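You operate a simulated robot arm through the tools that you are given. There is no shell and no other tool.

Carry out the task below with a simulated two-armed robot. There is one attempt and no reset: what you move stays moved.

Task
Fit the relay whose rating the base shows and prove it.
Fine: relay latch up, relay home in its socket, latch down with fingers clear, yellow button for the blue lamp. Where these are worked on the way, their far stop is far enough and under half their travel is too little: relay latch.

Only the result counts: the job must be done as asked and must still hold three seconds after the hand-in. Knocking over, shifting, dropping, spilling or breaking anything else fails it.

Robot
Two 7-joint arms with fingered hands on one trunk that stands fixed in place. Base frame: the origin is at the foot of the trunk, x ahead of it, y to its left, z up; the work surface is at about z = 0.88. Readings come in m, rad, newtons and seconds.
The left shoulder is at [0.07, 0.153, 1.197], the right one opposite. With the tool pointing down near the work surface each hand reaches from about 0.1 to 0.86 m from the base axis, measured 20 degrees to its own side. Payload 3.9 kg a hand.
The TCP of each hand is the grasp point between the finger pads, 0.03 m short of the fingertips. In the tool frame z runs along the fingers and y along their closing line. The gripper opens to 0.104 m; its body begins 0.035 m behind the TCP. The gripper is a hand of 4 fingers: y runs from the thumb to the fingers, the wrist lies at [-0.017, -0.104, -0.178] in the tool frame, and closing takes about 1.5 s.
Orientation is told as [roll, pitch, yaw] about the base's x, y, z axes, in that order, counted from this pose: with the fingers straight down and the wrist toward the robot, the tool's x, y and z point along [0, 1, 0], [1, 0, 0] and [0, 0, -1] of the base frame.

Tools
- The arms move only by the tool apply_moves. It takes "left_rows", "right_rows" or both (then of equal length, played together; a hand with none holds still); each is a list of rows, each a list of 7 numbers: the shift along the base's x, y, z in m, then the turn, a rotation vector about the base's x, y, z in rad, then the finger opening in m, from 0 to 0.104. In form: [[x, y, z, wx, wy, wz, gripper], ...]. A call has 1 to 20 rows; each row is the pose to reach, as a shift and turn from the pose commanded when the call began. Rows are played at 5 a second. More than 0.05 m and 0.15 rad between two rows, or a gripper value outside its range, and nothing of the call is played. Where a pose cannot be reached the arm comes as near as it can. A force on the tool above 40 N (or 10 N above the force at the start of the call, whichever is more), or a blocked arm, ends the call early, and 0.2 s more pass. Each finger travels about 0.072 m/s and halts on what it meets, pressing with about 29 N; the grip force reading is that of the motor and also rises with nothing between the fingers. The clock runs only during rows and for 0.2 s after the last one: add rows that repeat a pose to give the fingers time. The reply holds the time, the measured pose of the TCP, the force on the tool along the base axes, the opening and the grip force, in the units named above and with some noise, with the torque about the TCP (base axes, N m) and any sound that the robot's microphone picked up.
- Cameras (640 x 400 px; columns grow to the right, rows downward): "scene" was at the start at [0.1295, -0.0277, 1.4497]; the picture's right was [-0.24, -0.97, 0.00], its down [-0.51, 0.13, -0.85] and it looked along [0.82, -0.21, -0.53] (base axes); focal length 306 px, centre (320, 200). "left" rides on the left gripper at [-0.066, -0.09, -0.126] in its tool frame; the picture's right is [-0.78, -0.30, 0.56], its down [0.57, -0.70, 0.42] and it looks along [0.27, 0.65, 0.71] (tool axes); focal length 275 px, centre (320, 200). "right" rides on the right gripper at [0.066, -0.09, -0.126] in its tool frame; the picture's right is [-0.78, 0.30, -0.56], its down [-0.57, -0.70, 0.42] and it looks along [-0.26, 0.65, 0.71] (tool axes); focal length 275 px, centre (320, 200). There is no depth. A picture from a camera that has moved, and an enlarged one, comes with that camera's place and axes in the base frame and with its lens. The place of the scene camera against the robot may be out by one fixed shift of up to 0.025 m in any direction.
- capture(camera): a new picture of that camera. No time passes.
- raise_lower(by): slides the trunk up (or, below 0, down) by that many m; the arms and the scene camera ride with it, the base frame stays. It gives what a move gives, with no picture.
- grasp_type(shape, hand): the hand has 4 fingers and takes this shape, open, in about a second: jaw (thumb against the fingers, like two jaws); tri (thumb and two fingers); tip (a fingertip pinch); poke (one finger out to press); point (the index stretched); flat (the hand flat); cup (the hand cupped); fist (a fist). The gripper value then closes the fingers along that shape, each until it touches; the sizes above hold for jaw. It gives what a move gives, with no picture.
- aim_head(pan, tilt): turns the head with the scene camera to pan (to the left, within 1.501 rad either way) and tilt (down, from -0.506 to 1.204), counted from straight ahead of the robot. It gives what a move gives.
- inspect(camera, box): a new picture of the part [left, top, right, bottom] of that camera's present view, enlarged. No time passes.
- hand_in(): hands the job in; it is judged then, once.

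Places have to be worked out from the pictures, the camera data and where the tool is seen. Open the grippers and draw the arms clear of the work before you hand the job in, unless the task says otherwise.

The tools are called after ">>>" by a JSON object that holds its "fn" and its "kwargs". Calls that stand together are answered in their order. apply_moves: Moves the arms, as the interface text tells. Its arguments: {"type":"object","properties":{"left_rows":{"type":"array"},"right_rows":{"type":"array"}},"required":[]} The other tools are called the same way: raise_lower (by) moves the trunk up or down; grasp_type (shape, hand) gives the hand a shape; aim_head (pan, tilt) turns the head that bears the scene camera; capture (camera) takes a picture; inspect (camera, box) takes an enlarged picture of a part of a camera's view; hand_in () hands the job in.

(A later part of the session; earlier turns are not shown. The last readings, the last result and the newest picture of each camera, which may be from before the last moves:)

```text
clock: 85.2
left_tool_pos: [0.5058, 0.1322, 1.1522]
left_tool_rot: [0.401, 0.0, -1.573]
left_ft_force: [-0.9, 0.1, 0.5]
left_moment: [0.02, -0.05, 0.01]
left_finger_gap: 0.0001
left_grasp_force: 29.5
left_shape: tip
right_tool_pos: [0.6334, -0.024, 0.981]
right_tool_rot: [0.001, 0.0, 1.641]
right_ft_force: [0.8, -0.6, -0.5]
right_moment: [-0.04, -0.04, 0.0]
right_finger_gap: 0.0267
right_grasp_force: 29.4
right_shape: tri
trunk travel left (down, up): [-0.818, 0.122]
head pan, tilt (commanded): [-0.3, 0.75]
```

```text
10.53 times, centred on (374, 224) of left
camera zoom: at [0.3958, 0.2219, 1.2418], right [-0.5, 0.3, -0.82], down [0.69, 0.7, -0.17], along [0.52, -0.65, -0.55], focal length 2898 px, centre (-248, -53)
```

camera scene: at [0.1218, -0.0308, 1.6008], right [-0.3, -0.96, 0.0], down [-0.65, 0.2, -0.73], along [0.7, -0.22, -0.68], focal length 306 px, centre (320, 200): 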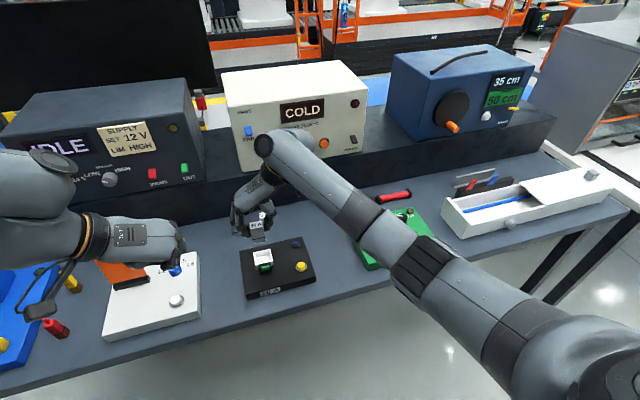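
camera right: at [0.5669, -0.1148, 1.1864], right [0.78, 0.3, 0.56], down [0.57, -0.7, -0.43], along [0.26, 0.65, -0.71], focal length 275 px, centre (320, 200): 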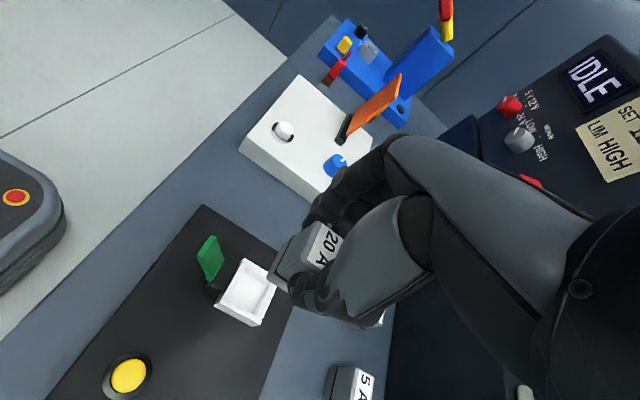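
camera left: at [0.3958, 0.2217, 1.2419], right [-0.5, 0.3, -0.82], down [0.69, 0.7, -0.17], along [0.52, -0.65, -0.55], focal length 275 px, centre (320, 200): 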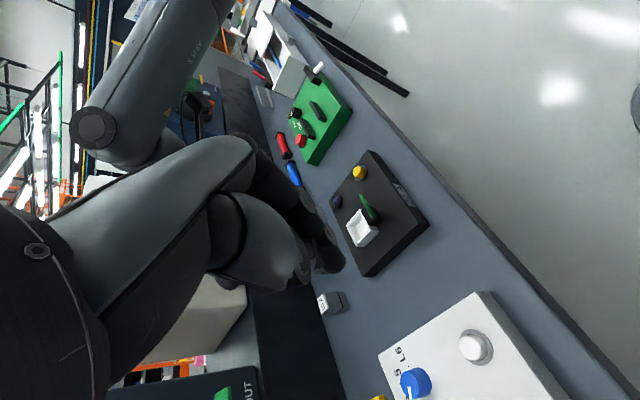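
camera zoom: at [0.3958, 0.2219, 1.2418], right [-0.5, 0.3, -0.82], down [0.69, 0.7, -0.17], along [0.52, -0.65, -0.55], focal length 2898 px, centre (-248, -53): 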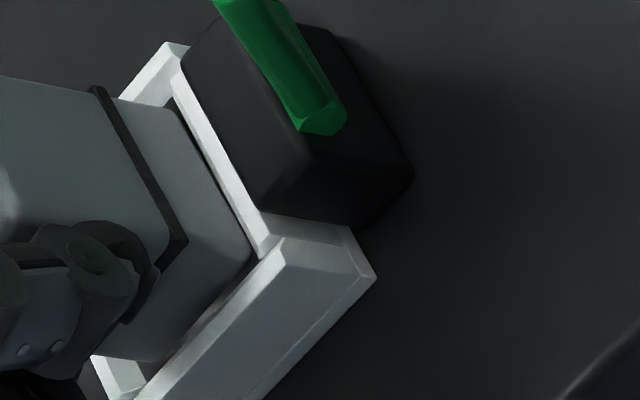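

Slightly over-trimmed: about 0.7 mm back toward -y centres it. I apply that and lower another 3 mm.

>>> {"fn": "apply_moves", "kwargs": {"right_rows": [[0, -0.0006, 0, 0, 0, 0, 0.01], [0, -0.0006, -0.001, 0, 0, 0, 0.01], [0, -0.0006, -0.002, 0, 0, 0, 0.01], [0, -0.0006, -0.003, 0, 0, 0, 0.01]]}}

>>> {"fn": "inspect", "kwargs": {"camera": "scene", "box": [261, 250, 281, 268]}}

>>> {"fn": "inspect", "kwargs": {"camera": "left", "box": [360, 205, 388, 243]}}

```text
clock: 86.2
left_tool_pos: [0.5056, 0.1332, 1.153]
left_tool_rot: [0.401, -0.004, -1.573]
left_ft_force: [-0.3, -0.6, 0.2]
left_moment: [-0.01, -0.01, 0.02]
left_finger_gap: 0.0
left_grasp_force: 29.1
left_shape: tip
right_tool_pos: [0.6338, -0.0255, 0.9781]
right_tool_rot: [-0.001, 0.001, 1.64]
right_ft_force: [-0.6, -0.3, -0.9]
right_moment: [0.01, 0.02, -0.02]
right_finger_gap: 0.0266
right_grasp_force: 29.3
right_shape: tri
trunk travel left (down, up): [-0.818, 0.122]
head pan, tilt (commanded): [-0.3, 0.75]
```

```text
16.00 times, centred on (271, 259) of scene
camera zoom: at [0.1218, -0.0304, 1.6008], right [-0.3, -0.96, 0.0], down [-0.65, 0.2, -0.73], along [0.7, -0.22, -0.68], focal length 4887 px, centre (1104, -744)
```

zoom: 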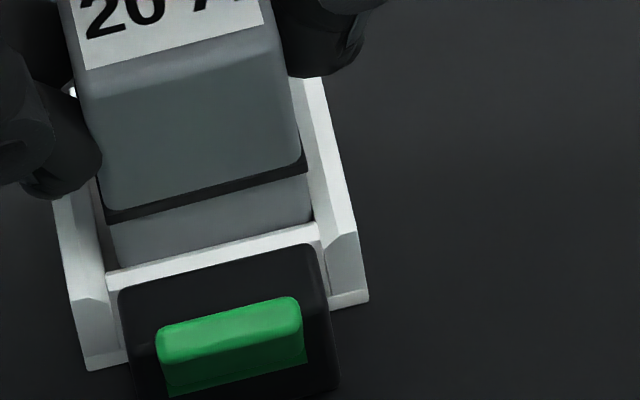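

```text
10.53 times, centred on (374, 224) of left
camera zoom: at [0.3957, 0.2221, 1.2418], right [-0.5, 0.29, -0.82], down [0.69, 0.7, -0.17], along [0.52, -0.65, -0.55], focal length 2898 px, centre (-248, -53)
```

zoom: 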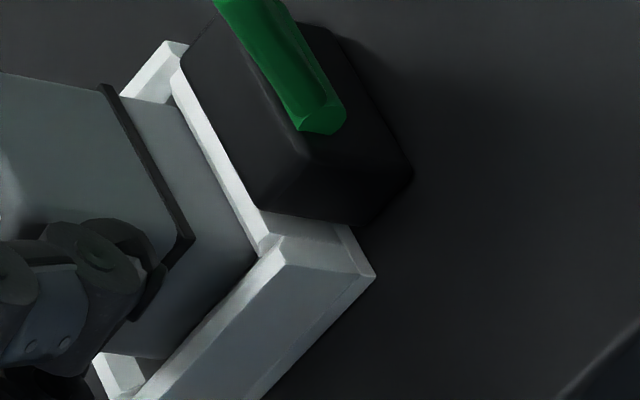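

Forces are zero and the relay's bottom is now passing behind the near wall. I continue lowering 4 mm.

>>> {"fn": "apply_moves", "kwargs": {"right_rows": [[0, 0, -0.001, 0, 0, 0, 0.01], [0, 0, -0.002, 0, 0, 0, 0.01], [0, 0, -0.003, 0, 0, 0, 0.01], [0, 0, -0.004, 0, 0, 0, 0.01]]}}

>>> {"fn": "inspect", "kwargs": {"camera": "scene", "box": [261, 250, 281, 268]}}

>>> {"fn": "inspect", "kwargs": {"camera": "left", "box": [360, 205, 388, 243]}}

```text
clock: 87.2
left_tool_pos: [0.5056, 0.1331, 1.1512]
left_tool_rot: [0.402, -0.004, -1.572]
left_ft_force: [0.0, 0.5, 0.0]
left_moment: [0.02, -0.01, -0.01]
left_finger_gap: 0.0001
left_grasp_force: 28.8
left_shape: tip
right_tool_pos: [0.6336, -0.025, 0.9743]
right_tool_rot: [0.0, -0.001, 1.642]
right_ft_force: [-0.3, 1.5, -0.3]
right_moment: [0.03, 0.01, -0.01]
right_finger_gap: 0.0269
right_grasp_force: 28.9
right_shape: tri
trunk travel left (down, up): [-0.818, 0.122]
head pan, tilt (commanded): [-0.3, 0.75]
```

```text
16.00 times, centred on (271, 259) of scene
camera zoom: at [0.1218, -0.0302, 1.6008], right [-0.3, -0.96, 0.0], down [-0.65, 0.2, -0.73], along [0.7, -0.22, -0.68], focal length 4887 px, centre (1104, -744)
```

zoom: 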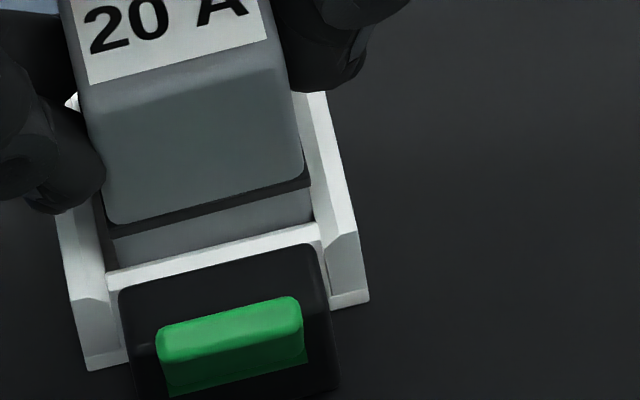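

```text
10.53 times, centred on (374, 224) of left
camera zoom: at [0.3957, 0.2222, 1.2418], right [-0.5, 0.29, -0.82], down [0.69, 0.7, -0.17], along [0.52, -0.65, -0.55], focal length 2898 px, centre (-248, -53)
```

zoom: 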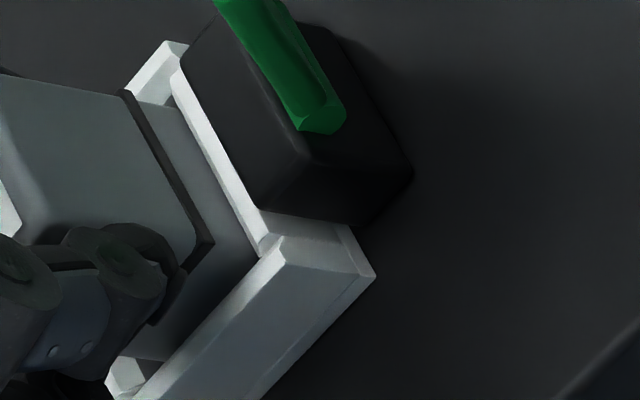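

Sliding in freely. I lower another 4 mm.

>>> {"fn": "apply_moves", "kwargs": {"right_rows": [[0, 0, -0.001, 0, 0, 0, 0.01], [0, 0, -0.002, 0, 0, 0, 0.01], [0, 0, -0.003, 0, 0, 0, 0.01], [0, 0, -0.004, 0, 0, 0, 0.01]]}}

>>> {"fn": "inspect", "kwargs": {"camera": "scene", "box": [261, 250, 281, 268]}}

>>> {"fn": "inspect", "kwargs": {"camera": "left", "box": [360, 205, 388, 243]}}

```text
clock: 88.2
left_tool_pos: [0.5042, 0.1318, 1.1522]
left_tool_rot: [0.401, -0.002, -1.572]
left_ft_force: [0.6, 0.2, 0.2]
left_moment: [0.03, 0.0, 0.02]
left_finger_gap: 0.0
left_grasp_force: 29.1
left_shape: tip
right_tool_pos: [0.6347, -0.0243, 0.9698]
right_tool_rot: [0.0, 0.001, 1.64]
right_ft_force: [0.7, 0.2, 0.0]
right_moment: [-0.01, 0.0, -0.01]
right_finger_gap: 0.0267
right_grasp_force: 29.2
right_shape: tri
trunk travel left (down, up): [-0.818, 0.122]
head pan, tilt (commanded): [-0.3, 0.75]
```

```text
16.00 times, centred on (271, 259) of scene
camera zoom: at [0.1216, -0.0306, 1.6008], right [-0.3, -0.96, 0.0], down [-0.65, 0.2, -0.73], along [0.7, -0.22, -0.68], focal length 4887 px, centre (1104, -744)
```

zoom: 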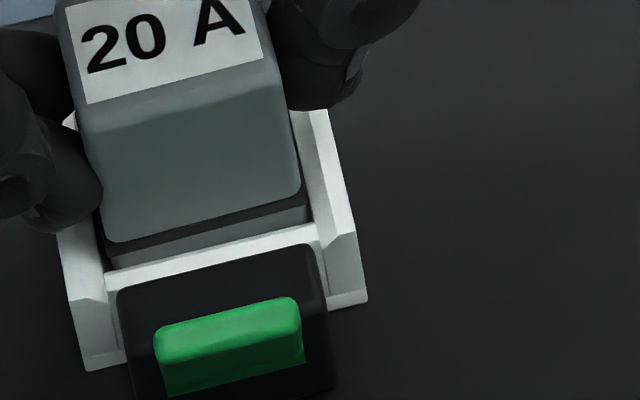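

```text
10.53 times, centred on (374, 224) of left
camera zoom: at [0.3957, 0.2219, 1.2419], right [-0.5, 0.3, -0.82], down [0.69, 0.7, -0.17], along [0.52, -0.65, -0.55], focal length 2898 px, centre (-248, -53)
```

zoom: 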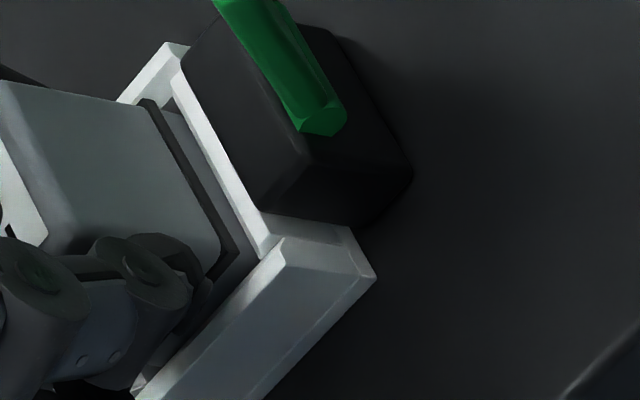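

Still free; the groove is approaching the rim. Three more millimetres with a watch on the index fingertip above the left wall.

>>> {"fn": "apply_moves", "kwargs": {"right_rows": [[0, 0, -0.001, 0, 0, 0, 0.01], [0, 0, -0.002, 0, 0, 0, 0.01], [0, 0, -0.003, 0, 0, 0, 0.01]]}}

>>> {"fn": "inspect", "kwargs": {"camera": "scene", "box": [261, 250, 281, 268]}}

>>> {"fn": "inspect", "kwargs": {"camera": "left", "box": [360, 205, 388, 243]}}

```text
clock: 89.0
left_tool_pos: [0.5026, 0.1335, 1.1523]
left_tool_rot: [0.401, -0.002, -1.571]
left_ft_force: [0.0, 0.1, 0.9]
left_moment: [0.01, -0.01, -0.03]
left_finger_gap: 0.0
left_grasp_force: 29.4
left_shape: tip
right_tool_pos: [0.6341, -0.0244, 0.9693]
right_tool_rot: [-0.003, -0.003, 1.64]
right_ft_force: [2.3, -1.0, 14.1]
right_moment: [-0.05, -0.03, -0.04]
right_finger_gap: 0.0271
right_grasp_force: 29.2
right_shape: tri
trunk travel left (down, up): [-0.818, 0.122]
head pan, tilt (commanded): [-0.3, 0.75]
```

```text
16.00 times, centred on (271, 259) of scene
camera zoom: at [0.1196, -0.0307, 1.6012], right [-0.3, -0.96, 0.0], down [-0.65, 0.2, -0.73], along [0.7, -0.22, -0.68], focal length 4887 px, centre (1104, -744)
```

zoom: 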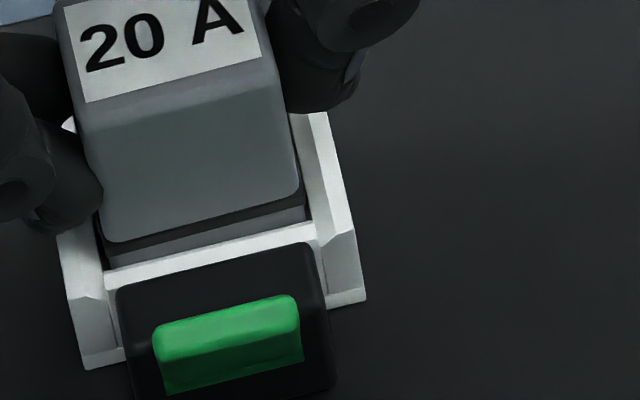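

```text
10.53 times, centred on (374, 224) of left
camera zoom: at [0.3942, 0.2217, 1.2426], right [-0.5, 0.3, -0.82], down [0.69, 0.7, -0.17], along [0.52, -0.65, -0.55], focal length 2898 px, centre (-248, -53)
```

zoom: 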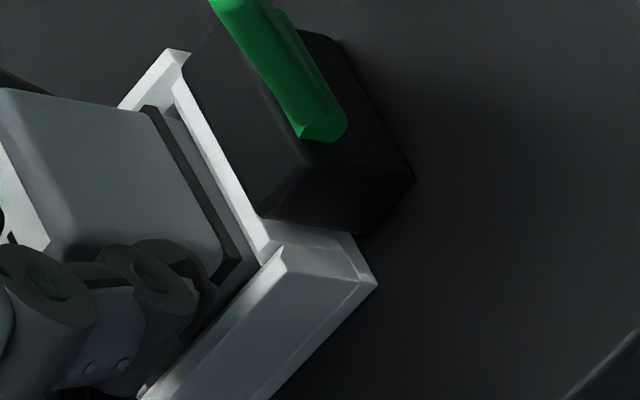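

14 N upward with no further travel: the relay bottom is at about base-top level, so it seems seated. I ease the push, open the fingers gently and lift straight up.

>>> {"fn": "apply_moves", "kwargs": {"right_rows": [[0, 0, 0.0015, 0, 0, 0, 0.01], [0, 0, 0.002, 0, 0, 0, 0.02], [0, 0, 0.002, 0, 0, 0, 0.028], [0, 0, 0.002, 0, 0, 0, 0.034], [0, 0, 0.002, 0, 0, 0, 0.04], [0, 0, 0.002, 0, 0, 0, 0.046], [0, 0, 0.002, 0, 0, 0, 0.046]]}}

>>> {"fn": "inspect", "kwargs": {"camera": "scene", "box": [258, 242, 288, 268]}}

>>> {"fn": "inspect", "kwargs": {"camera": "left", "box": [350, 200, 390, 245]}}

```text
clock: 90.5
left_tool_pos: [0.5047, 0.1337, 1.1516]
left_tool_rot: [0.402, -0.001, -1.574]
left_ft_force: [0.9, 0.0, -0.9]
left_moment: [-0.01, -0.04, 0.0]
left_finger_gap: 0.0
left_grasp_force: 28.8
left_shape: tip
right_tool_pos: [0.6352, -0.0245, 0.9677]
right_tool_rot: [0.002, 0.0, 1.642]
right_ft_force: [0.5, -1.0, -0.4]
right_moment: [0.01, 0.03, -0.01]
right_finger_gap: 0.0454
right_grasp_force: 0.0
right_shape: tri
trunk travel left (down, up): [-0.818, 0.122]
head pan, tilt (commanded): [-0.3, 0.75]
```

```text
15.38 times, centred on (273, 255) of scene
camera zoom: at [0.1218, -0.0306, 1.6008], right [-0.3, -0.96, 0.0], down [-0.65, 0.2, -0.73], along [0.7, -0.22, -0.68], focal length 4699 px, centre (1043, -646)
```

zoom: 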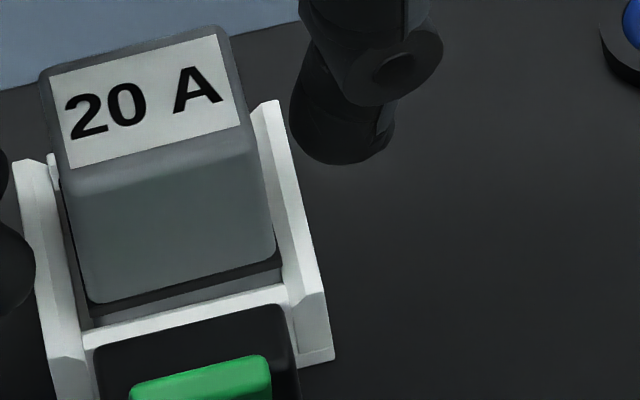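

```text
8.89 times, centred on (370, 222) of left
camera zoom: at [0.3958, 0.2218, 1.2418], right [-0.5, 0.3, -0.82], down [0.69, 0.7, -0.17], along [0.52, -0.65, -0.55], focal length 2447 px, centre (-124, 0)
```

zoom: 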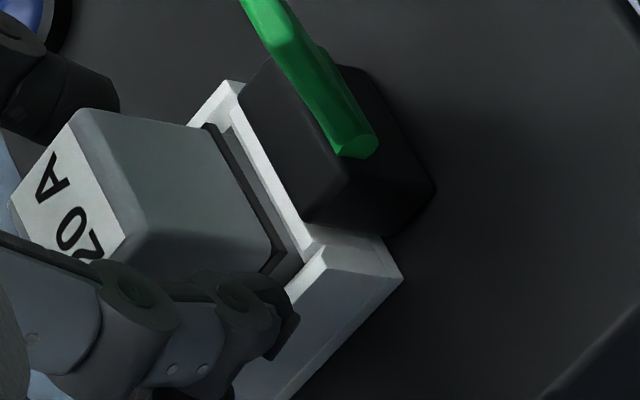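

Released; the relay stands in the socket without moving. I lift the hand clear, close the fingers and will then press on the relay's top to be sure it is fully home.

>>> {"fn": "apply_moves", "kwargs": {"right_rows": [[0, 0, 0.01, 0, 0, 0, 0.046], [0, 0, 0.03, 0, 0, 0, 0.046], [0, 0, 0.06, 0, 0, 0, 0.046], [0, 0, 0.08, 0, 0, 0, 0.03], [0, 0, 0.08, 0, 0, 0, 0.015], [0, 0, 0.08, 0, 0, 0, 0.0], [0, 0, 0.08, 0, 0, 0, 0.0], [0, 0, 0.08, 0, 0, 0, 0.0]]}}

>>> {"fn": "inspect", "kwargs": {"camera": "scene", "box": [245, 225, 305, 280]}}

>>> {"fn": "inspect", "kwargs": {"camera": "left", "box": [340, 180, 410, 260]}}

>>> {"fn": "inspect", "kwargs": {"camera": "right", "box": [200, 200, 360, 350]}}

```text
clock: 92.3
left_tool_pos: [0.506, 0.1325, 1.1523]
left_tool_rot: [0.404, -0.003, -1.573]
left_ft_force: [0.5, 0.0, -0.2]
left_moment: [-0.02, -0.01, 0.0]
left_finger_gap: 0.0002
left_grasp_force: 29.2
left_shape: tip
right_tool_pos: [0.6342, -0.024, 1.0496]
right_tool_rot: [0.0, 0.0, 1.641]
right_ft_force: [-0.6, -0.2, 0.6]
right_moment: [0.01, 0.02, -0.01]
right_finger_gap: 0.0002
right_grasp_force: 29.3
right_shape: tri
trunk travel left (down, up): [-0.818, 0.122]
head pan, tilt (commanded): [-0.3, 0.75]
```

```text
7.27 times, centred on (275, 252) of scene
camera zoom: at [0.1218, -0.0304, 1.6008], right [-0.3, -0.96, 0.0], down [-0.65, 0.2, -0.73], along [0.7, -0.22, -0.68], focal length 2222 px, centre (647, -182)
```

zoom: 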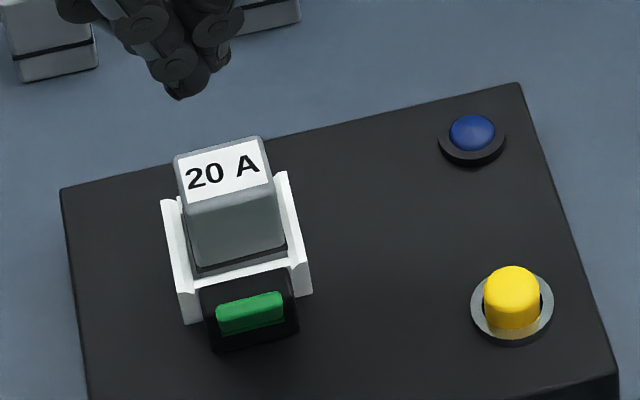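

```text
5.00 times, centred on (375, 220) of left
camera zoom: at [0.3957, 0.222, 1.2418], right [-0.5, 0.29, -0.82], down [0.69, 0.7, -0.17], along [0.52, -0.65, -0.55], focal length 1376 px, centre (45, 100)
```

zoom: 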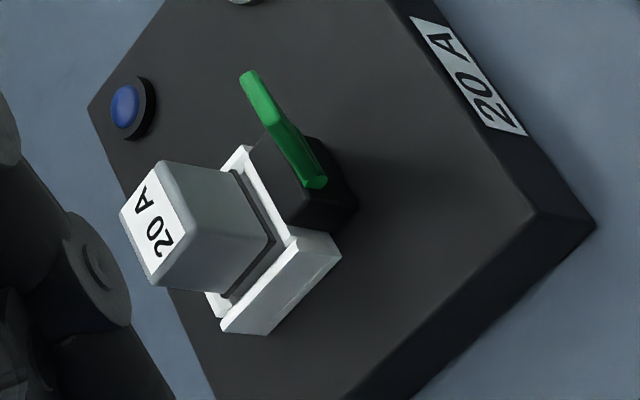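

```text
2.67 times, centred on (280, 275) of right
camera zoom: at [0.5745, -0.1193, 1.1756], right [0.75, 0.35, 0.56], down [0.62, -0.66, -0.42], along [0.22, 0.67, -0.71], focal length 734 px, centre (427, 0)
```

zoom: 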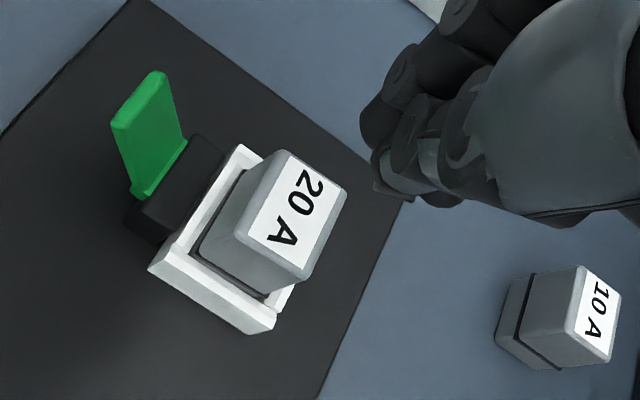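

The relay sits upright and deep in the socket. I lower the closed fingertips onto its top and press moderately.

>>> {"fn": "apply_moves", "kwargs": {"right_rows": [[0, 0, -0.015, 0, 0, 0, 0.0], [0, 0, -0.03, 0, 0, 0, 0.0], [0, 0, -0.042, 0, 0, 0, 0.0], [0, 0, -0.05, 0, 0, 0, 0.0], [0, 0, -0.055, 0, 0, 0, 0.0]]}}

>>> {"fn": "inspect", "kwargs": {"camera": "scene", "box": [245, 225, 305, 280]}}

>>> {"fn": "inspect", "kwargs": {"camera": "left", "box": [340, 180, 410, 260]}}

```text
clock: 93.5
left_tool_pos: [0.5032, 0.1319, 1.1535]
left_tool_rot: [0.401, -0.002, -1.573]
left_ft_force: [-0.5, 0.1, -0.3]
left_moment: [0.02, -0.01, -0.01]
left_finger_gap: 0.0
left_grasp_force: 28.7
left_shape: tip
right_tool_pos: [0.6335, -0.0238, 0.9962]
right_tool_rot: [0.0, 0.001, 1.641]
right_ft_force: [0.7, -0.5, 4.6]
right_moment: [-0.06, 0.06, 0.02]
right_finger_gap: 0.0
right_grasp_force: 29.2
right_shape: tri
trunk travel left (down, up): [-0.818, 0.122]
head pan, tilt (commanded): [-0.3, 0.75]
```

```text
7.27 times, centred on (275, 252) of scene
camera zoom: at [0.1199, -0.0306, 1.6011], right [-0.3, -0.96, 0.0], down [-0.65, 0.2, -0.73], along [0.7, -0.22, -0.68], focal length 2222 px, centre (647, -182)
```

zoom: 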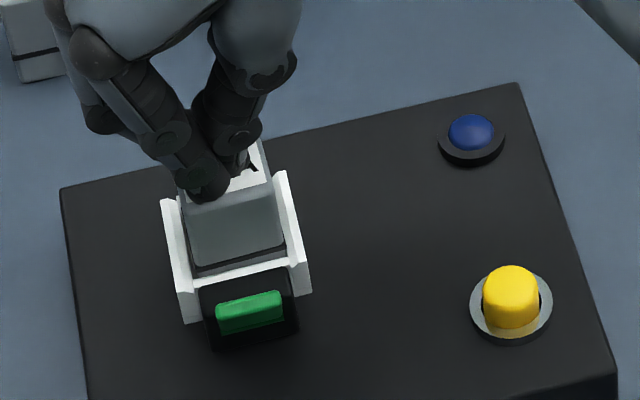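

```text
5.00 times, centred on (375, 220) of left
camera zoom: at [0.3943, 0.2219, 1.2425], right [-0.5, 0.3, -0.82], down [0.69, 0.7, -0.17], along [0.52, -0.65, -0.55], focal length 1376 px, centre (45, 100)
```

zoom: 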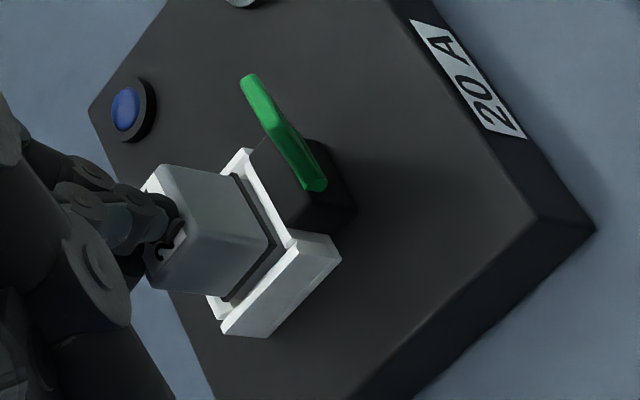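

Fingertips touch the top with 4.6 N. I press about 4 mm deeper in command to reach roughly 15 N.

>>> {"fn": "apply_moves", "kwargs": {"right_rows": [[0, 0, -0.002, 0, 0, 0, 0.0], [0, 0, -0.004, 0, 0, 0, 0.0], [0, 0, -0.004, 0, 0, 0, 0.0]]}}

>>> {"fn": "inspect", "kwargs": {"camera": "left", "box": [340, 180, 410, 260]}}

```text
clock: 94.3
left_tool_pos: [0.5007, 0.1329, 1.1537]
left_tool_rot: [0.405, 0.001, -1.573]
left_ft_force: [-0.5, -0.1, -0.3]
left_moment: [0.0, 0.01, 0.01]
left_finger_gap: 0.0
left_grasp_force: 29.4
left_shape: tip
right_tool_pos: [0.6329, -0.0242, 0.9948]
right_tool_rot: [-0.009, -0.003, 1.642]
right_ft_force: [4.5, -1.1, 32.5]
right_moment: [-0.12, 0.04, -0.05]
right_finger_gap: 0.0002
right_grasp_force: 29.4
right_shape: tri
trunk travel left (down, up): [-0.818, 0.122]
head pan, tilt (commanded): [-0.3, 0.75]
```

```text
5.00 times, centred on (375, 220) of left
camera zoom: at [0.3919, 0.2218, 1.2436], right [-0.49, 0.3, -0.82], down [0.69, 0.7, -0.17], along [0.52, -0.65, -0.55], focal length 1376 px, centre (45, 100)
```

zoom: 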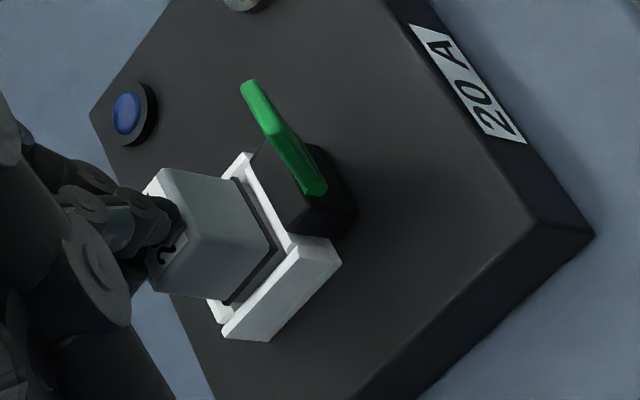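

32 N with no movement means the relay is fully home. I withdraw the right hand up and to the right.

>>> {"fn": "apply_moves", "kwargs": {"right_rows": [[0, 0, 0.015, 0, 0, 0, 0.0], [0, 0, 0.05, 0, 0, 0, 0.0], [0, 0, 0.09, 0, 0, 0, 0.0], [-0.01, -0.04, 0.12, 0, 0, 0, 0.0], [-0.02, -0.08, 0.14, 0, 0, 0, 0.0], [-0.03, -0.12, 0.15, 0, 0, 0, 0.0], [-0.04, -0.16, 0.15, 0, 0, 0, 0.0], [-0.05, -0.2, 0.15, 0, 0, 0, 0.0], [-0.06, -0.24, 0.15, 0, 0, 0, 0.0]]}}

>>> {"fn": "inspect", "kwargs": {"camera": "scene", "box": [245, 225, 305, 280]}}

>>> {"fn": "capture", "kwargs": {"camera": "right"}}

>>> {"fn": "inspect", "kwargs": {"camera": "left", "box": [340, 180, 410, 260]}}

```text
refused: row 4 steps farther than a row can; nothing moved
```

```text
7.27 times, centred on (275, 252) of scene
camera zoom: at [0.1167, -0.0306, 1.6016], right [-0.3, -0.96, 0.0], down [-0.65, 0.2, -0.73], along [0.7, -0.22, -0.68], focal length 2222 px, centre (647, -182)
```

zoom: 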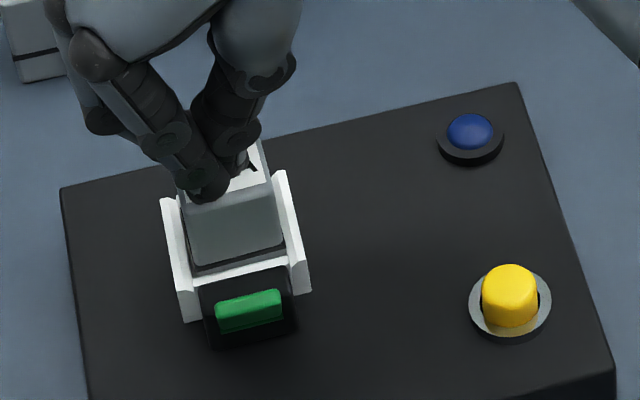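

```text
taken
camera right: at [0.5711, -0.119, 1.1203], right [0.75, 0.35, 0.56], down [0.62, -0.66, -0.42], along [0.23, 0.67, -0.71], focal length 275 px, centre (320, 200)
```

right: 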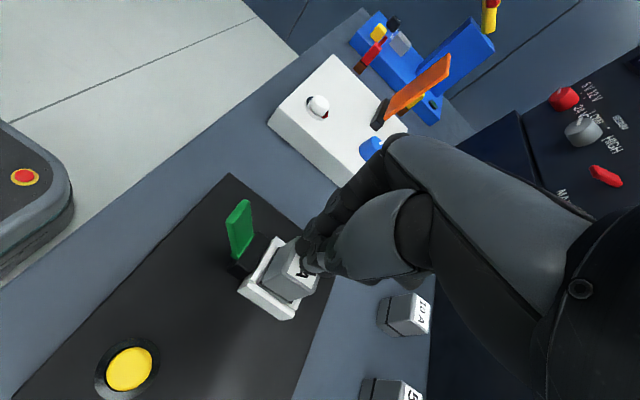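

```text
5.00 times, centred on (375, 220) of left
camera zoom: at [0.3919, 0.2218, 1.2436], right [-0.49, 0.3, -0.82], down [0.69, 0.7, -0.17], along [0.52, -0.65, -0.55], focal length 1376 px, centre (45, 100)
```

zoom: 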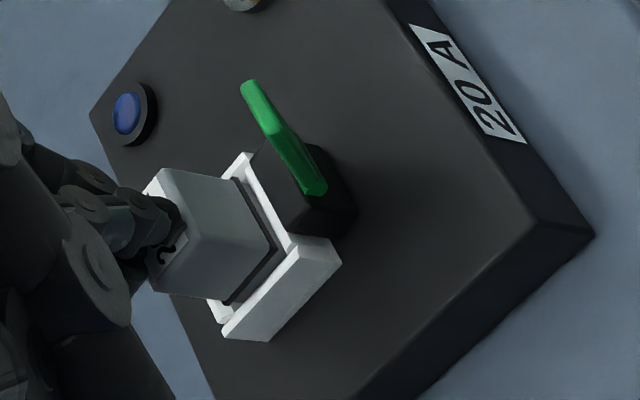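

One step was slightly too long; I repeat the withdrawal with smaller steps.

>>> {"fn": "apply_moves", "kwargs": {"right_rows": [[0, 0, 0.015, 0, 0, 0, 0.0], [0, 0, 0.05, 0, 0, 0, 0.0], [0, 0, 0.09, 0, 0, 0, 0.0], [-0.01, -0.03, 0.115, 0, 0, 0, 0.0], [-0.02, -0.065, 0.135, 0, 0, 0, 0.0], [-0.03, -0.105, 0.15, 0, 0, 0, 0.0], [-0.04, -0.15, 0.15, 0, 0, 0, 0.0], [-0.05, -0.195, 0.15, 0, 0, 0, 0.0], [-0.06, -0.24, 0.15, 0, 0, 0, 0.0]]}}

>>> {"fn": "inspect", "kwargs": {"camera": "scene", "box": [245, 225, 305, 280]}}

>>> {"fn": "capture", "kwargs": {"camera": "right"}}

>>> {"fn": "inspect", "kwargs": {"camera": "left", "box": [340, 180, 410, 260]}}

```text
clock: 96.3
left_tool_pos: [0.5037, 0.1307, 1.153]
left_tool_rot: [0.402, -0.001, -1.572]
left_ft_force: [-0.1, -0.3, -0.3]
left_moment: [-0.01, 0.01, -0.04]
left_finger_gap: 0.0003
left_grasp_force: 28.9
left_shape: tip
right_tool_pos: [0.5749, -0.2683, 1.1391]
right_tool_rot: [0.001, -0.002, 1.64]
right_ft_force: [-0.8, -0.2, -0.3]
right_moment: [-0.01, 0.01, 0.01]
right_finger_gap: 0.0002
right_grasp_force: 29.2
right_shape: tri
trunk travel left (down, up): [-0.818, 0.122]
head pan, tilt (commanded): [-0.3, 0.75]
```

```text
7.27 times, centred on (275, 252) of scene
camera zoom: at [0.1207, -0.0326, 1.6009], right [-0.3, -0.96, 0.0], down [-0.65, 0.2, -0.73], along [0.7, -0.22, -0.68], focal length 2222 px, centre (647, -182)
```

zoom: 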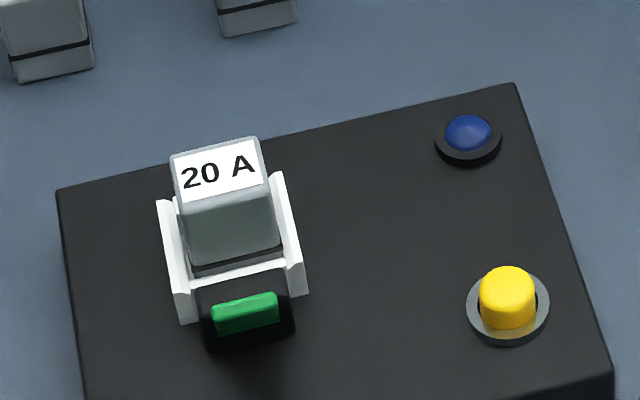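

```text
taken
camera right: at [0.514, -0.3631, 1.2648], right [0.75, 0.35, 0.56], down [0.62, -0.66, -0.43], along [0.22, 0.67, -0.71], focal length 275 px, centre (320, 200)
```

right: 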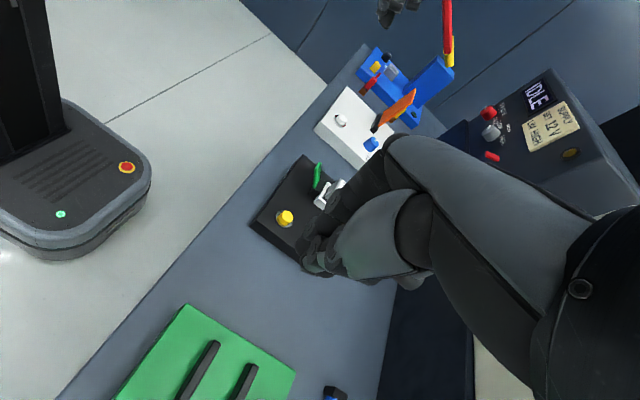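

```text
5.00 times, centred on (375, 220) of left
camera zoom: at [0.395, 0.2202, 1.2425], right [-0.5, 0.3, -0.82], down [0.69, 0.7, -0.17], along [0.52, -0.65, -0.55], focal length 1376 px, centre (45, 100)
```

zoom: 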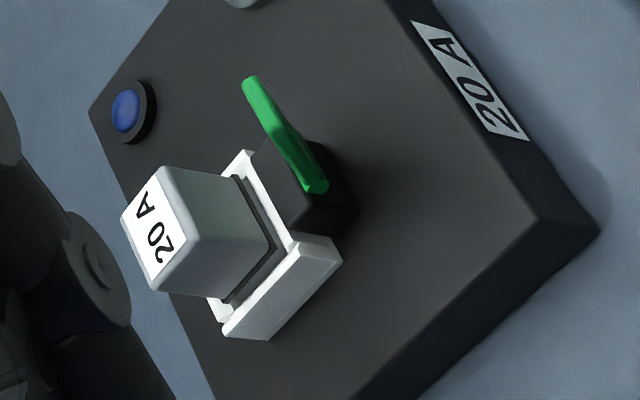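

The right hand is clear. I set it flat so its camera can watch from the side, and bring the closed left fingertips above the gap between lever and relay.

>>> {"fn": "grasp_type", "kwargs": {"hand": "right", "shape": "flat"}}

>>> {"fn": "apply_moves", "kwargs": {"left_rows": [[0.015, -0.026, -0.01, 0, 0, 0, 0.0], [0.03, -0.052, -0.03, 0, 0, 0, 0.0], [0.045, -0.078, -0.05, 0, 0, 0, 0.0], [0.06, -0.104, -0.07, 0, 0, 0, 0.0], [0.075, -0.13, -0.09, 0, 0, 0, 0.0], [0.0884, -0.1565, -0.112, 0, 0, 0, 0.0], [0.0884, -0.1565, -0.112, 0, 0, 0, 0.0], [0.0884, -0.1565, -0.112, 0, 0, 0, 0.0]]}}

>>> {"fn": "capture", "kwargs": {"camera": "left"}}

>>> {"fn": "capture", "kwargs": {"camera": "right"}}

>>> {"fn": "inspect", "kwargs": {"camera": "scene", "box": [235, 215, 315, 290]}}

```text
clock: 97.2
left_tool_pos: [0.5062, 0.1325, 1.1518]
left_tool_rot: [0.401, -0.004, -1.571]
left_ft_force: [0.0, 0.4, -0.3]
left_moment: [-0.02, 0.0, 0.06]
left_finger_gap: 0.0003
left_grasp_force: 29.1
left_shape: tip
right_tool_pos: [0.5757, -0.2658, 1.1393]
right_tool_rot: [0.0, -0.001, 1.64]
right_ft_force: [0.0, 0.8, 0.8]
right_moment: [-0.04, -0.01, 0.02]
right_finger_gap: 0.0
right_grasp_force: 0.1
right_shape: flat
trunk travel left (down, up): [-0.818, 0.122]
head pan, tilt (commanded): [-0.3, 0.75]
```

```text
clock: 99.0
left_tool_pos: [0.5965, -0.0253, 1.0416]
left_tool_rot: [0.401, 0.0, -1.571]
left_ft_force: [0.6, -0.3, -0.4]
left_moment: [-0.01, 0.0, -0.05]
left_finger_gap: 0.0
left_grasp_force: 29.2
left_shape: tip
right_tool_pos: [0.5749, -0.2651, 1.1383]
right_tool_rot: [0.001, 0.0, 1.641]
right_ft_force: [0.1, -0.2, 0.5]
right_moment: [0.0, -0.04, -0.02]
right_finger_gap: 0.0
right_grasp_force: 0.0
right_shape: flat
trunk travel left (down, up): [-0.818, 0.122]
head pan, tilt (commanded): [-0.3, 0.75]
```

```text
taken
camera left: at [0.4872, 0.0649, 1.1321], right [-0.5, 0.3, -0.82], down [0.69, 0.7, -0.17], along [0.52, -0.65, -0.55], focal length 275 px, centre (320, 200)
```

left: 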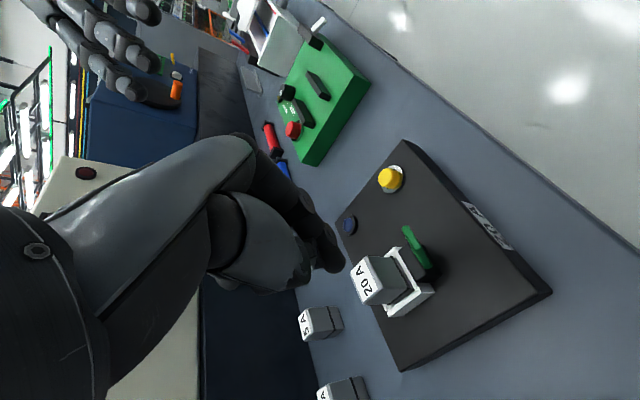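

```text
taken
camera right: at [0.5151, -0.3603, 1.265], right [0.75, 0.35, 0.56], down [0.62, -0.66, -0.42], along [0.22, 0.67, -0.71], focal length 275 px, centre (320, 200)
```

right: 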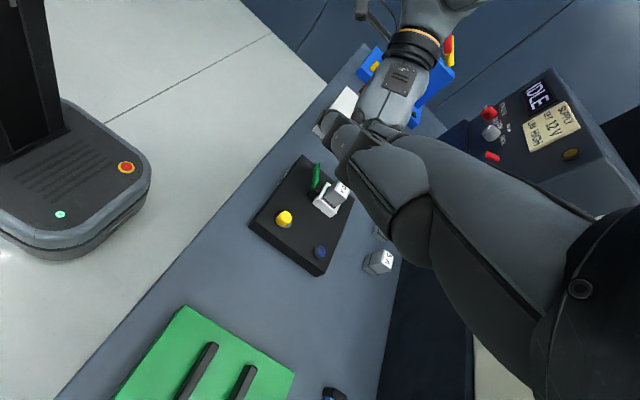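

```text
5.33 times, centred on (275, 252) of scene
camera zoom: at [0.1215, -0.0302, 1.6008], right [-0.3, -0.96, 0.0], down [-0.65, 0.2, -0.73], along [0.7, -0.22, -0.68], focal length 1629 px, centre (560, -80)
```

zoom: 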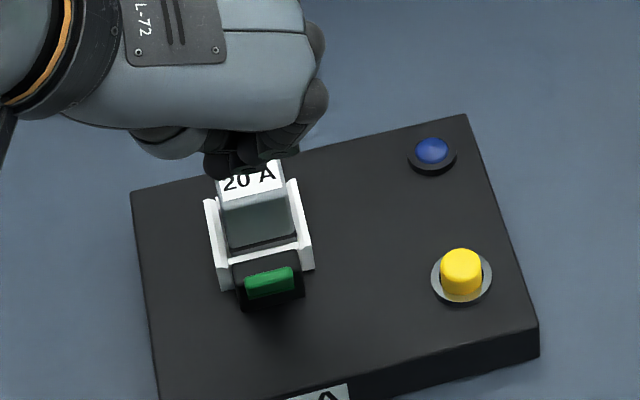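

The left fingertips hover over the gap. I zoom in from the left and right cameras to fix the lever tip and relay front positions.

>>> {"fn": "inspect", "kwargs": {"camera": "left", "box": [310, 200, 450, 330]}}

>>> {"fn": "inspect", "kwargs": {"camera": "right", "box": [290, 120, 370, 230]}}

```text
3.08 times, centred on (380, 265) of left
camera zoom: at [0.4872, 0.0649, 1.1321], right [-0.5, 0.3, -0.82], down [0.69, 0.7, -0.17], along [0.52, -0.65, -0.55], focal length 847 px, centre (135, 0)
```

zoom: 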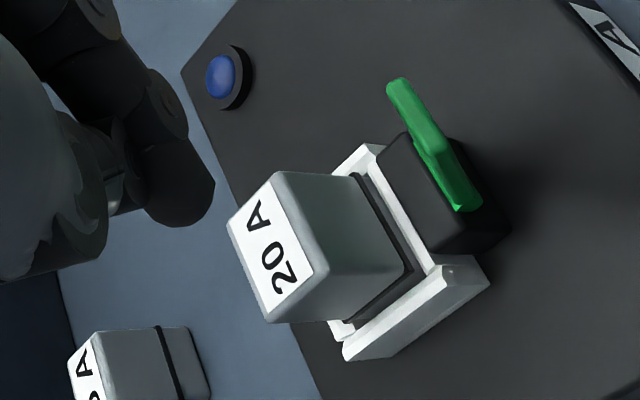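

```text
3.64 times, centred on (330, 175) of right
camera zoom: at [0.5151, -0.3603, 1.265], right [0.75, 0.35, 0.56], down [0.62, -0.66, -0.42], along [0.22, 0.67, -0.71], focal length 1001 px, centre (284, 291)
```

zoom: 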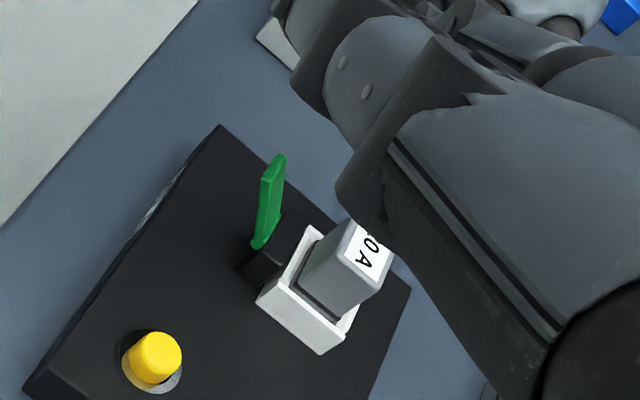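

Lever tip is near (0.572, 0.976), leaning ~62°, and the relay front near x≈0.62, leaving a ~4 cm gap for the fingertips. I descend part-way, to TCP z≈0.995, and check.

>>> {"fn": "apply_moves", "kwargs": {"left_rows": [[0, 0, -0.02, 0, 0, 0, 0.0], [0, 0, -0.035, 0, 0, 0, 0.0], [0, 0, -0.046, 0, 0, 0, 0.0], [0, 0, -0.046, 0, 0, 0, 0.0]]}}

>>> {"fn": "inspect", "kwargs": {"camera": "left", "box": [290, 190, 430, 320]}}

>>> {"fn": "inspect", "kwargs": {"camera": "right", "box": [290, 130, 360, 220]}}

>>> {"fn": "inspect", "kwargs": {"camera": "scene", "box": [245, 220, 305, 280]}}

```text
clock: 100.0
left_tool_pos: [0.5954, -0.0251, 0.9938]
left_tool_rot: [0.399, -0.002, -1.573]
left_ft_force: [0.2, -0.1, 0.0]
left_moment: [0.02, 0.05, 0.0]
left_finger_gap: 0.0
left_grasp_force: 28.8
left_shape: tip
right_tool_pos: [0.5748, -0.2666, 1.1394]
right_tool_rot: [-0.001, -0.001, 1.639]
right_ft_force: [-0.7, -0.4, -0.7]
right_moment: [0.02, -0.01, 0.06]
right_finger_gap: 0.0001
right_grasp_force: 0.0
right_shape: flat
trunk travel left (down, up): [-0.818, 0.122]
head pan, tilt (commanded): [-0.3, 0.75]
```

```text
3.08 times, centred on (360, 255) of left
camera zoom: at [0.4862, 0.0644, 1.0843], right [-0.5, 0.3, -0.82], down [0.69, 0.7, -0.17], along [0.52, -0.65, -0.55], focal length 847 px, centre (197, 31)
```

zoom: 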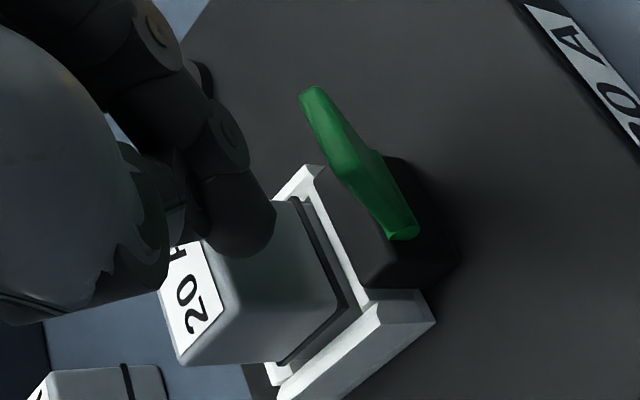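

```text
4.44 times, centred on (325, 175) of right
camera zoom: at [0.5151, -0.3607, 1.2649], right [0.75, 0.35, 0.56], down [0.62, -0.66, -0.43], along [0.22, 0.67, -0.71], focal length 1224 px, centre (298, 311)
```

zoom: 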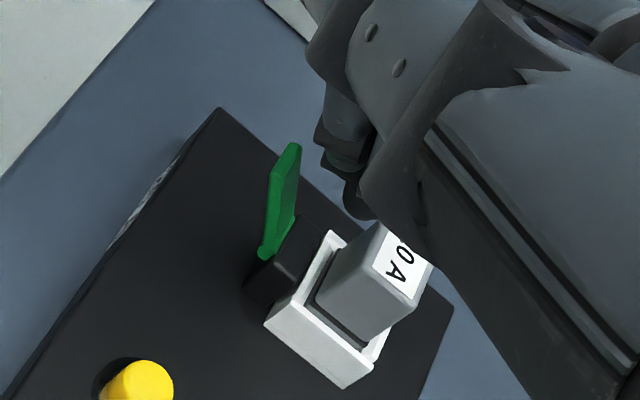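

```text
6.67 times, centred on (275, 250) of scene
camera zoom: at [0.1216, -0.0306, 1.6008], right [-0.3, -0.96, 0.0], down [-0.65, 0.2, -0.73], along [0.7, -0.22, -0.68], focal length 2036 px, centre (620, -133)
```

zoom: 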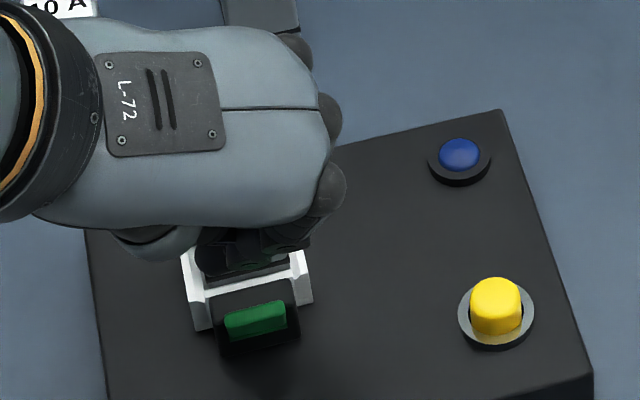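

The fingertips are at about x≈0.606, just ahead of the relay front. I shift 4 mm toward the robot and descend 14 mm so they sit behind the lever.

>>> {"fn": "apply_moves", "kwargs": {"left_rows": [[-0.004, 0.0005, 0, 0, 0, 0, 0.0], [-0.004, 0.0005, -0.007, 0, 0, 0, 0.0], [-0.004, 0.0005, -0.014, 0, 0, 0, 0.0], [-0.004, 0.0005, -0.014, 0, 0, 0, 0.0]]}}

>>> {"fn": "inspect", "kwargs": {"camera": "left", "box": [290, 190, 430, 320]}}

>>> {"fn": "inspect", "kwargs": {"camera": "right", "box": [300, 140, 350, 210]}}

```text
clock: 101.0
left_tool_pos: [0.589, -0.0239, 0.9804]
left_tool_rot: [0.402, -0.001, -1.572]
left_ft_force: [0.4, 0.2, -0.9]
left_moment: [0.02, 0.01, 0.0]
left_finger_gap: 0.0001
left_grasp_force: 28.9
left_shape: tip
right_tool_pos: [0.5752, -0.2667, 1.1387]
right_tool_rot: [-0.001, 0.001, 1.641]
right_ft_force: [-0.6, 0.4, 0.3]
right_moment: [0.01, 0.0, 0.02]
right_finger_gap: 0.0
right_grasp_force: 0.1
right_shape: flat
trunk travel left (down, up): [-0.818, 0.122]
head pan, tilt (commanded): [-0.3, 0.75]
```

```text
3.08 times, centred on (360, 255) of left
camera zoom: at [0.4805, 0.0657, 1.0705], right [-0.5, 0.3, -0.82], down [0.69, 0.7, -0.17], along [0.52, -0.65, -0.55], focal length 847 px, centre (197, 31)
```

zoom: 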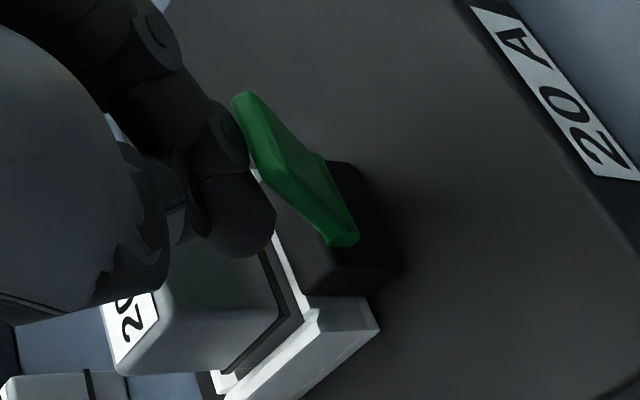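

```text
5.71 times, centred on (325, 175) of right
camera zoom: at [0.5149, -0.3608, 1.2649], right [0.75, 0.35, 0.56], down [0.62, -0.66, -0.43], along [0.22, 0.67, -0.71], focal length 1573 px, centre (291, 343)
```

zoom: 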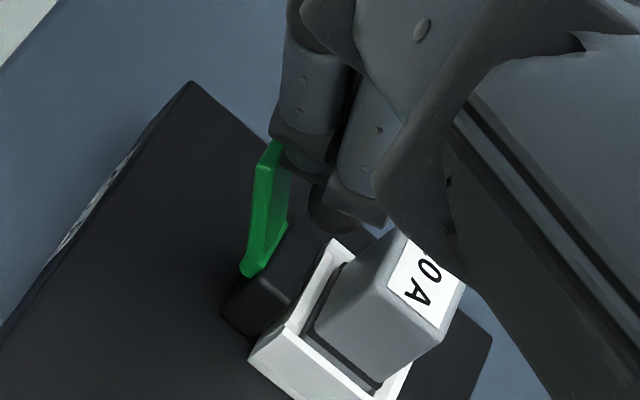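

The fingertips are now behind the lever with no contact force. I pull toward the robot along the lever's arc, first about 18 mm.

>>> {"fn": "apply_moves", "kwargs": {"left_rows": [[-0.006, 0, 0, 0, 0, 0, 0.0], [-0.012, 0, -0.001, 0, 0, 0, 0.0], [-0.018, 0, -0.003, 0, 0, 0, 0.0]]}}

>>> {"fn": "inspect", "kwargs": {"camera": "left", "box": [290, 190, 430, 320]}}

>>> {"fn": "inspect", "kwargs": {"camera": "right", "box": [300, 140, 350, 210]}}

```text
clock: 101.8
left_tool_pos: [0.5706, -0.0242, 0.977]
left_tool_rot: [0.399, -0.003, -1.574]
left_ft_force: [-0.7, 0.0, 0.5]
left_moment: [0.02, 0.0, 0.01]
left_finger_gap: 0.0
left_grasp_force: 29.0
left_shape: tip
right_tool_pos: [0.5749, -0.266, 1.1384]
right_tool_rot: [-0.001, 0.0, 1.641]
right_ft_force: [-0.4, -0.3, -0.2]
right_moment: [0.02, -0.02, 0.01]
right_finger_gap: 0.0
right_grasp_force: 0.1
right_shape: flat
trunk travel left (down, up): [-0.818, 0.122]
head pan, tilt (commanded): [-0.3, 0.75]
```

```text
3.08 times, centred on (360, 255) of left
camera zoom: at [0.4616, 0.0662, 1.0671], right [-0.5, 0.3, -0.82], down [0.69, 0.7, -0.17], along [0.52, -0.65, -0.55], focal length 847 px, centre (197, 31)
```

zoom: 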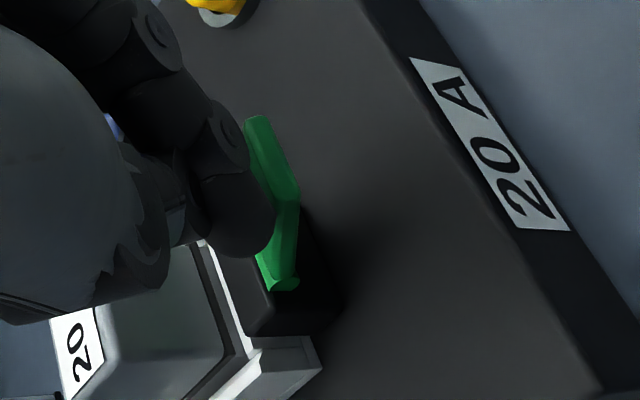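

```text
5.71 times, centred on (325, 175) of right
camera zoom: at [0.515, -0.3607, 1.2649], right [0.75, 0.35, 0.56], down [0.62, -0.66, -0.42], along [0.22, 0.67, -0.71], focal length 1573 px, centre (291, 343)
```

zoom: 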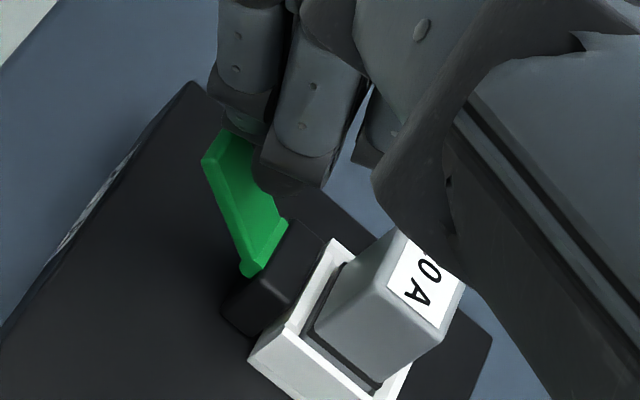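

The lever follows nicely and is about half down. I continue down the arc.

>>> {"fn": "apply_moves", "kwargs": {"left_rows": [[-0.005, 0, -0.005, 0, 0, 0, 0.0], [-0.009, 0, -0.011, 0, 0, 0, 0.0], [-0.012, 0, -0.017, 0, 0, 0, 0.0]]}}

>>> {"fn": "inspect", "kwargs": {"camera": "left", "box": [290, 190, 430, 320]}}

>>> {"fn": "inspect", "kwargs": {"camera": "right", "box": [300, 140, 350, 210]}}

```text
clock: 102.7
left_tool_pos: [0.5608, -0.022, 0.9612]
left_tool_rot: [0.401, -0.003, -1.571]
left_ft_force: [-0.8, 1.0, -0.3]
left_moment: [0.02, 0.0, 0.01]
left_finger_gap: 0.0
left_grasp_force: 29.2
left_shape: tip
right_tool_pos: [0.576, -0.2658, 1.139]
right_tool_rot: [0.0, -0.001, 1.642]
right_ft_force: [-0.1, -0.2, 0.2]
right_moment: [-0.01, -0.01, 0.01]
right_finger_gap: 0.0
right_grasp_force: 0.1
right_shape: flat
trunk travel left (down, up): [-0.818, 0.122]
head pan, tilt (commanded): [-0.3, 0.75]
```

```text
3.08 times, centred on (360, 255) of left
camera zoom: at [0.4508, 0.0661, 1.0511], right [-0.5, 0.3, -0.82], down [0.69, 0.7, -0.17], along [0.52, -0.65, -0.55], focal length 847 px, centre (197, 31)
```

zoom: 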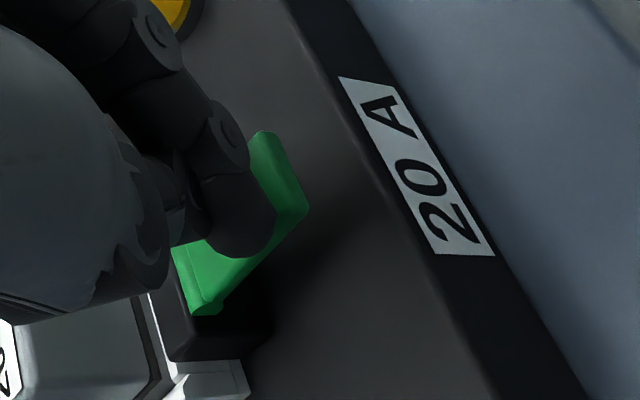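

```text
5.71 times, centred on (325, 175) of right
camera zoom: at [0.5153, -0.3607, 1.2648], right [0.75, 0.35, 0.56], down [0.62, -0.66, -0.43], along [0.22, 0.67, -0.71], focal length 1573 px, centre (291, 343)
```

zoom: 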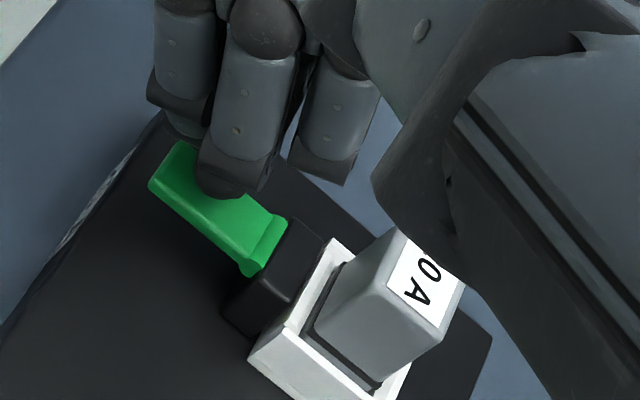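

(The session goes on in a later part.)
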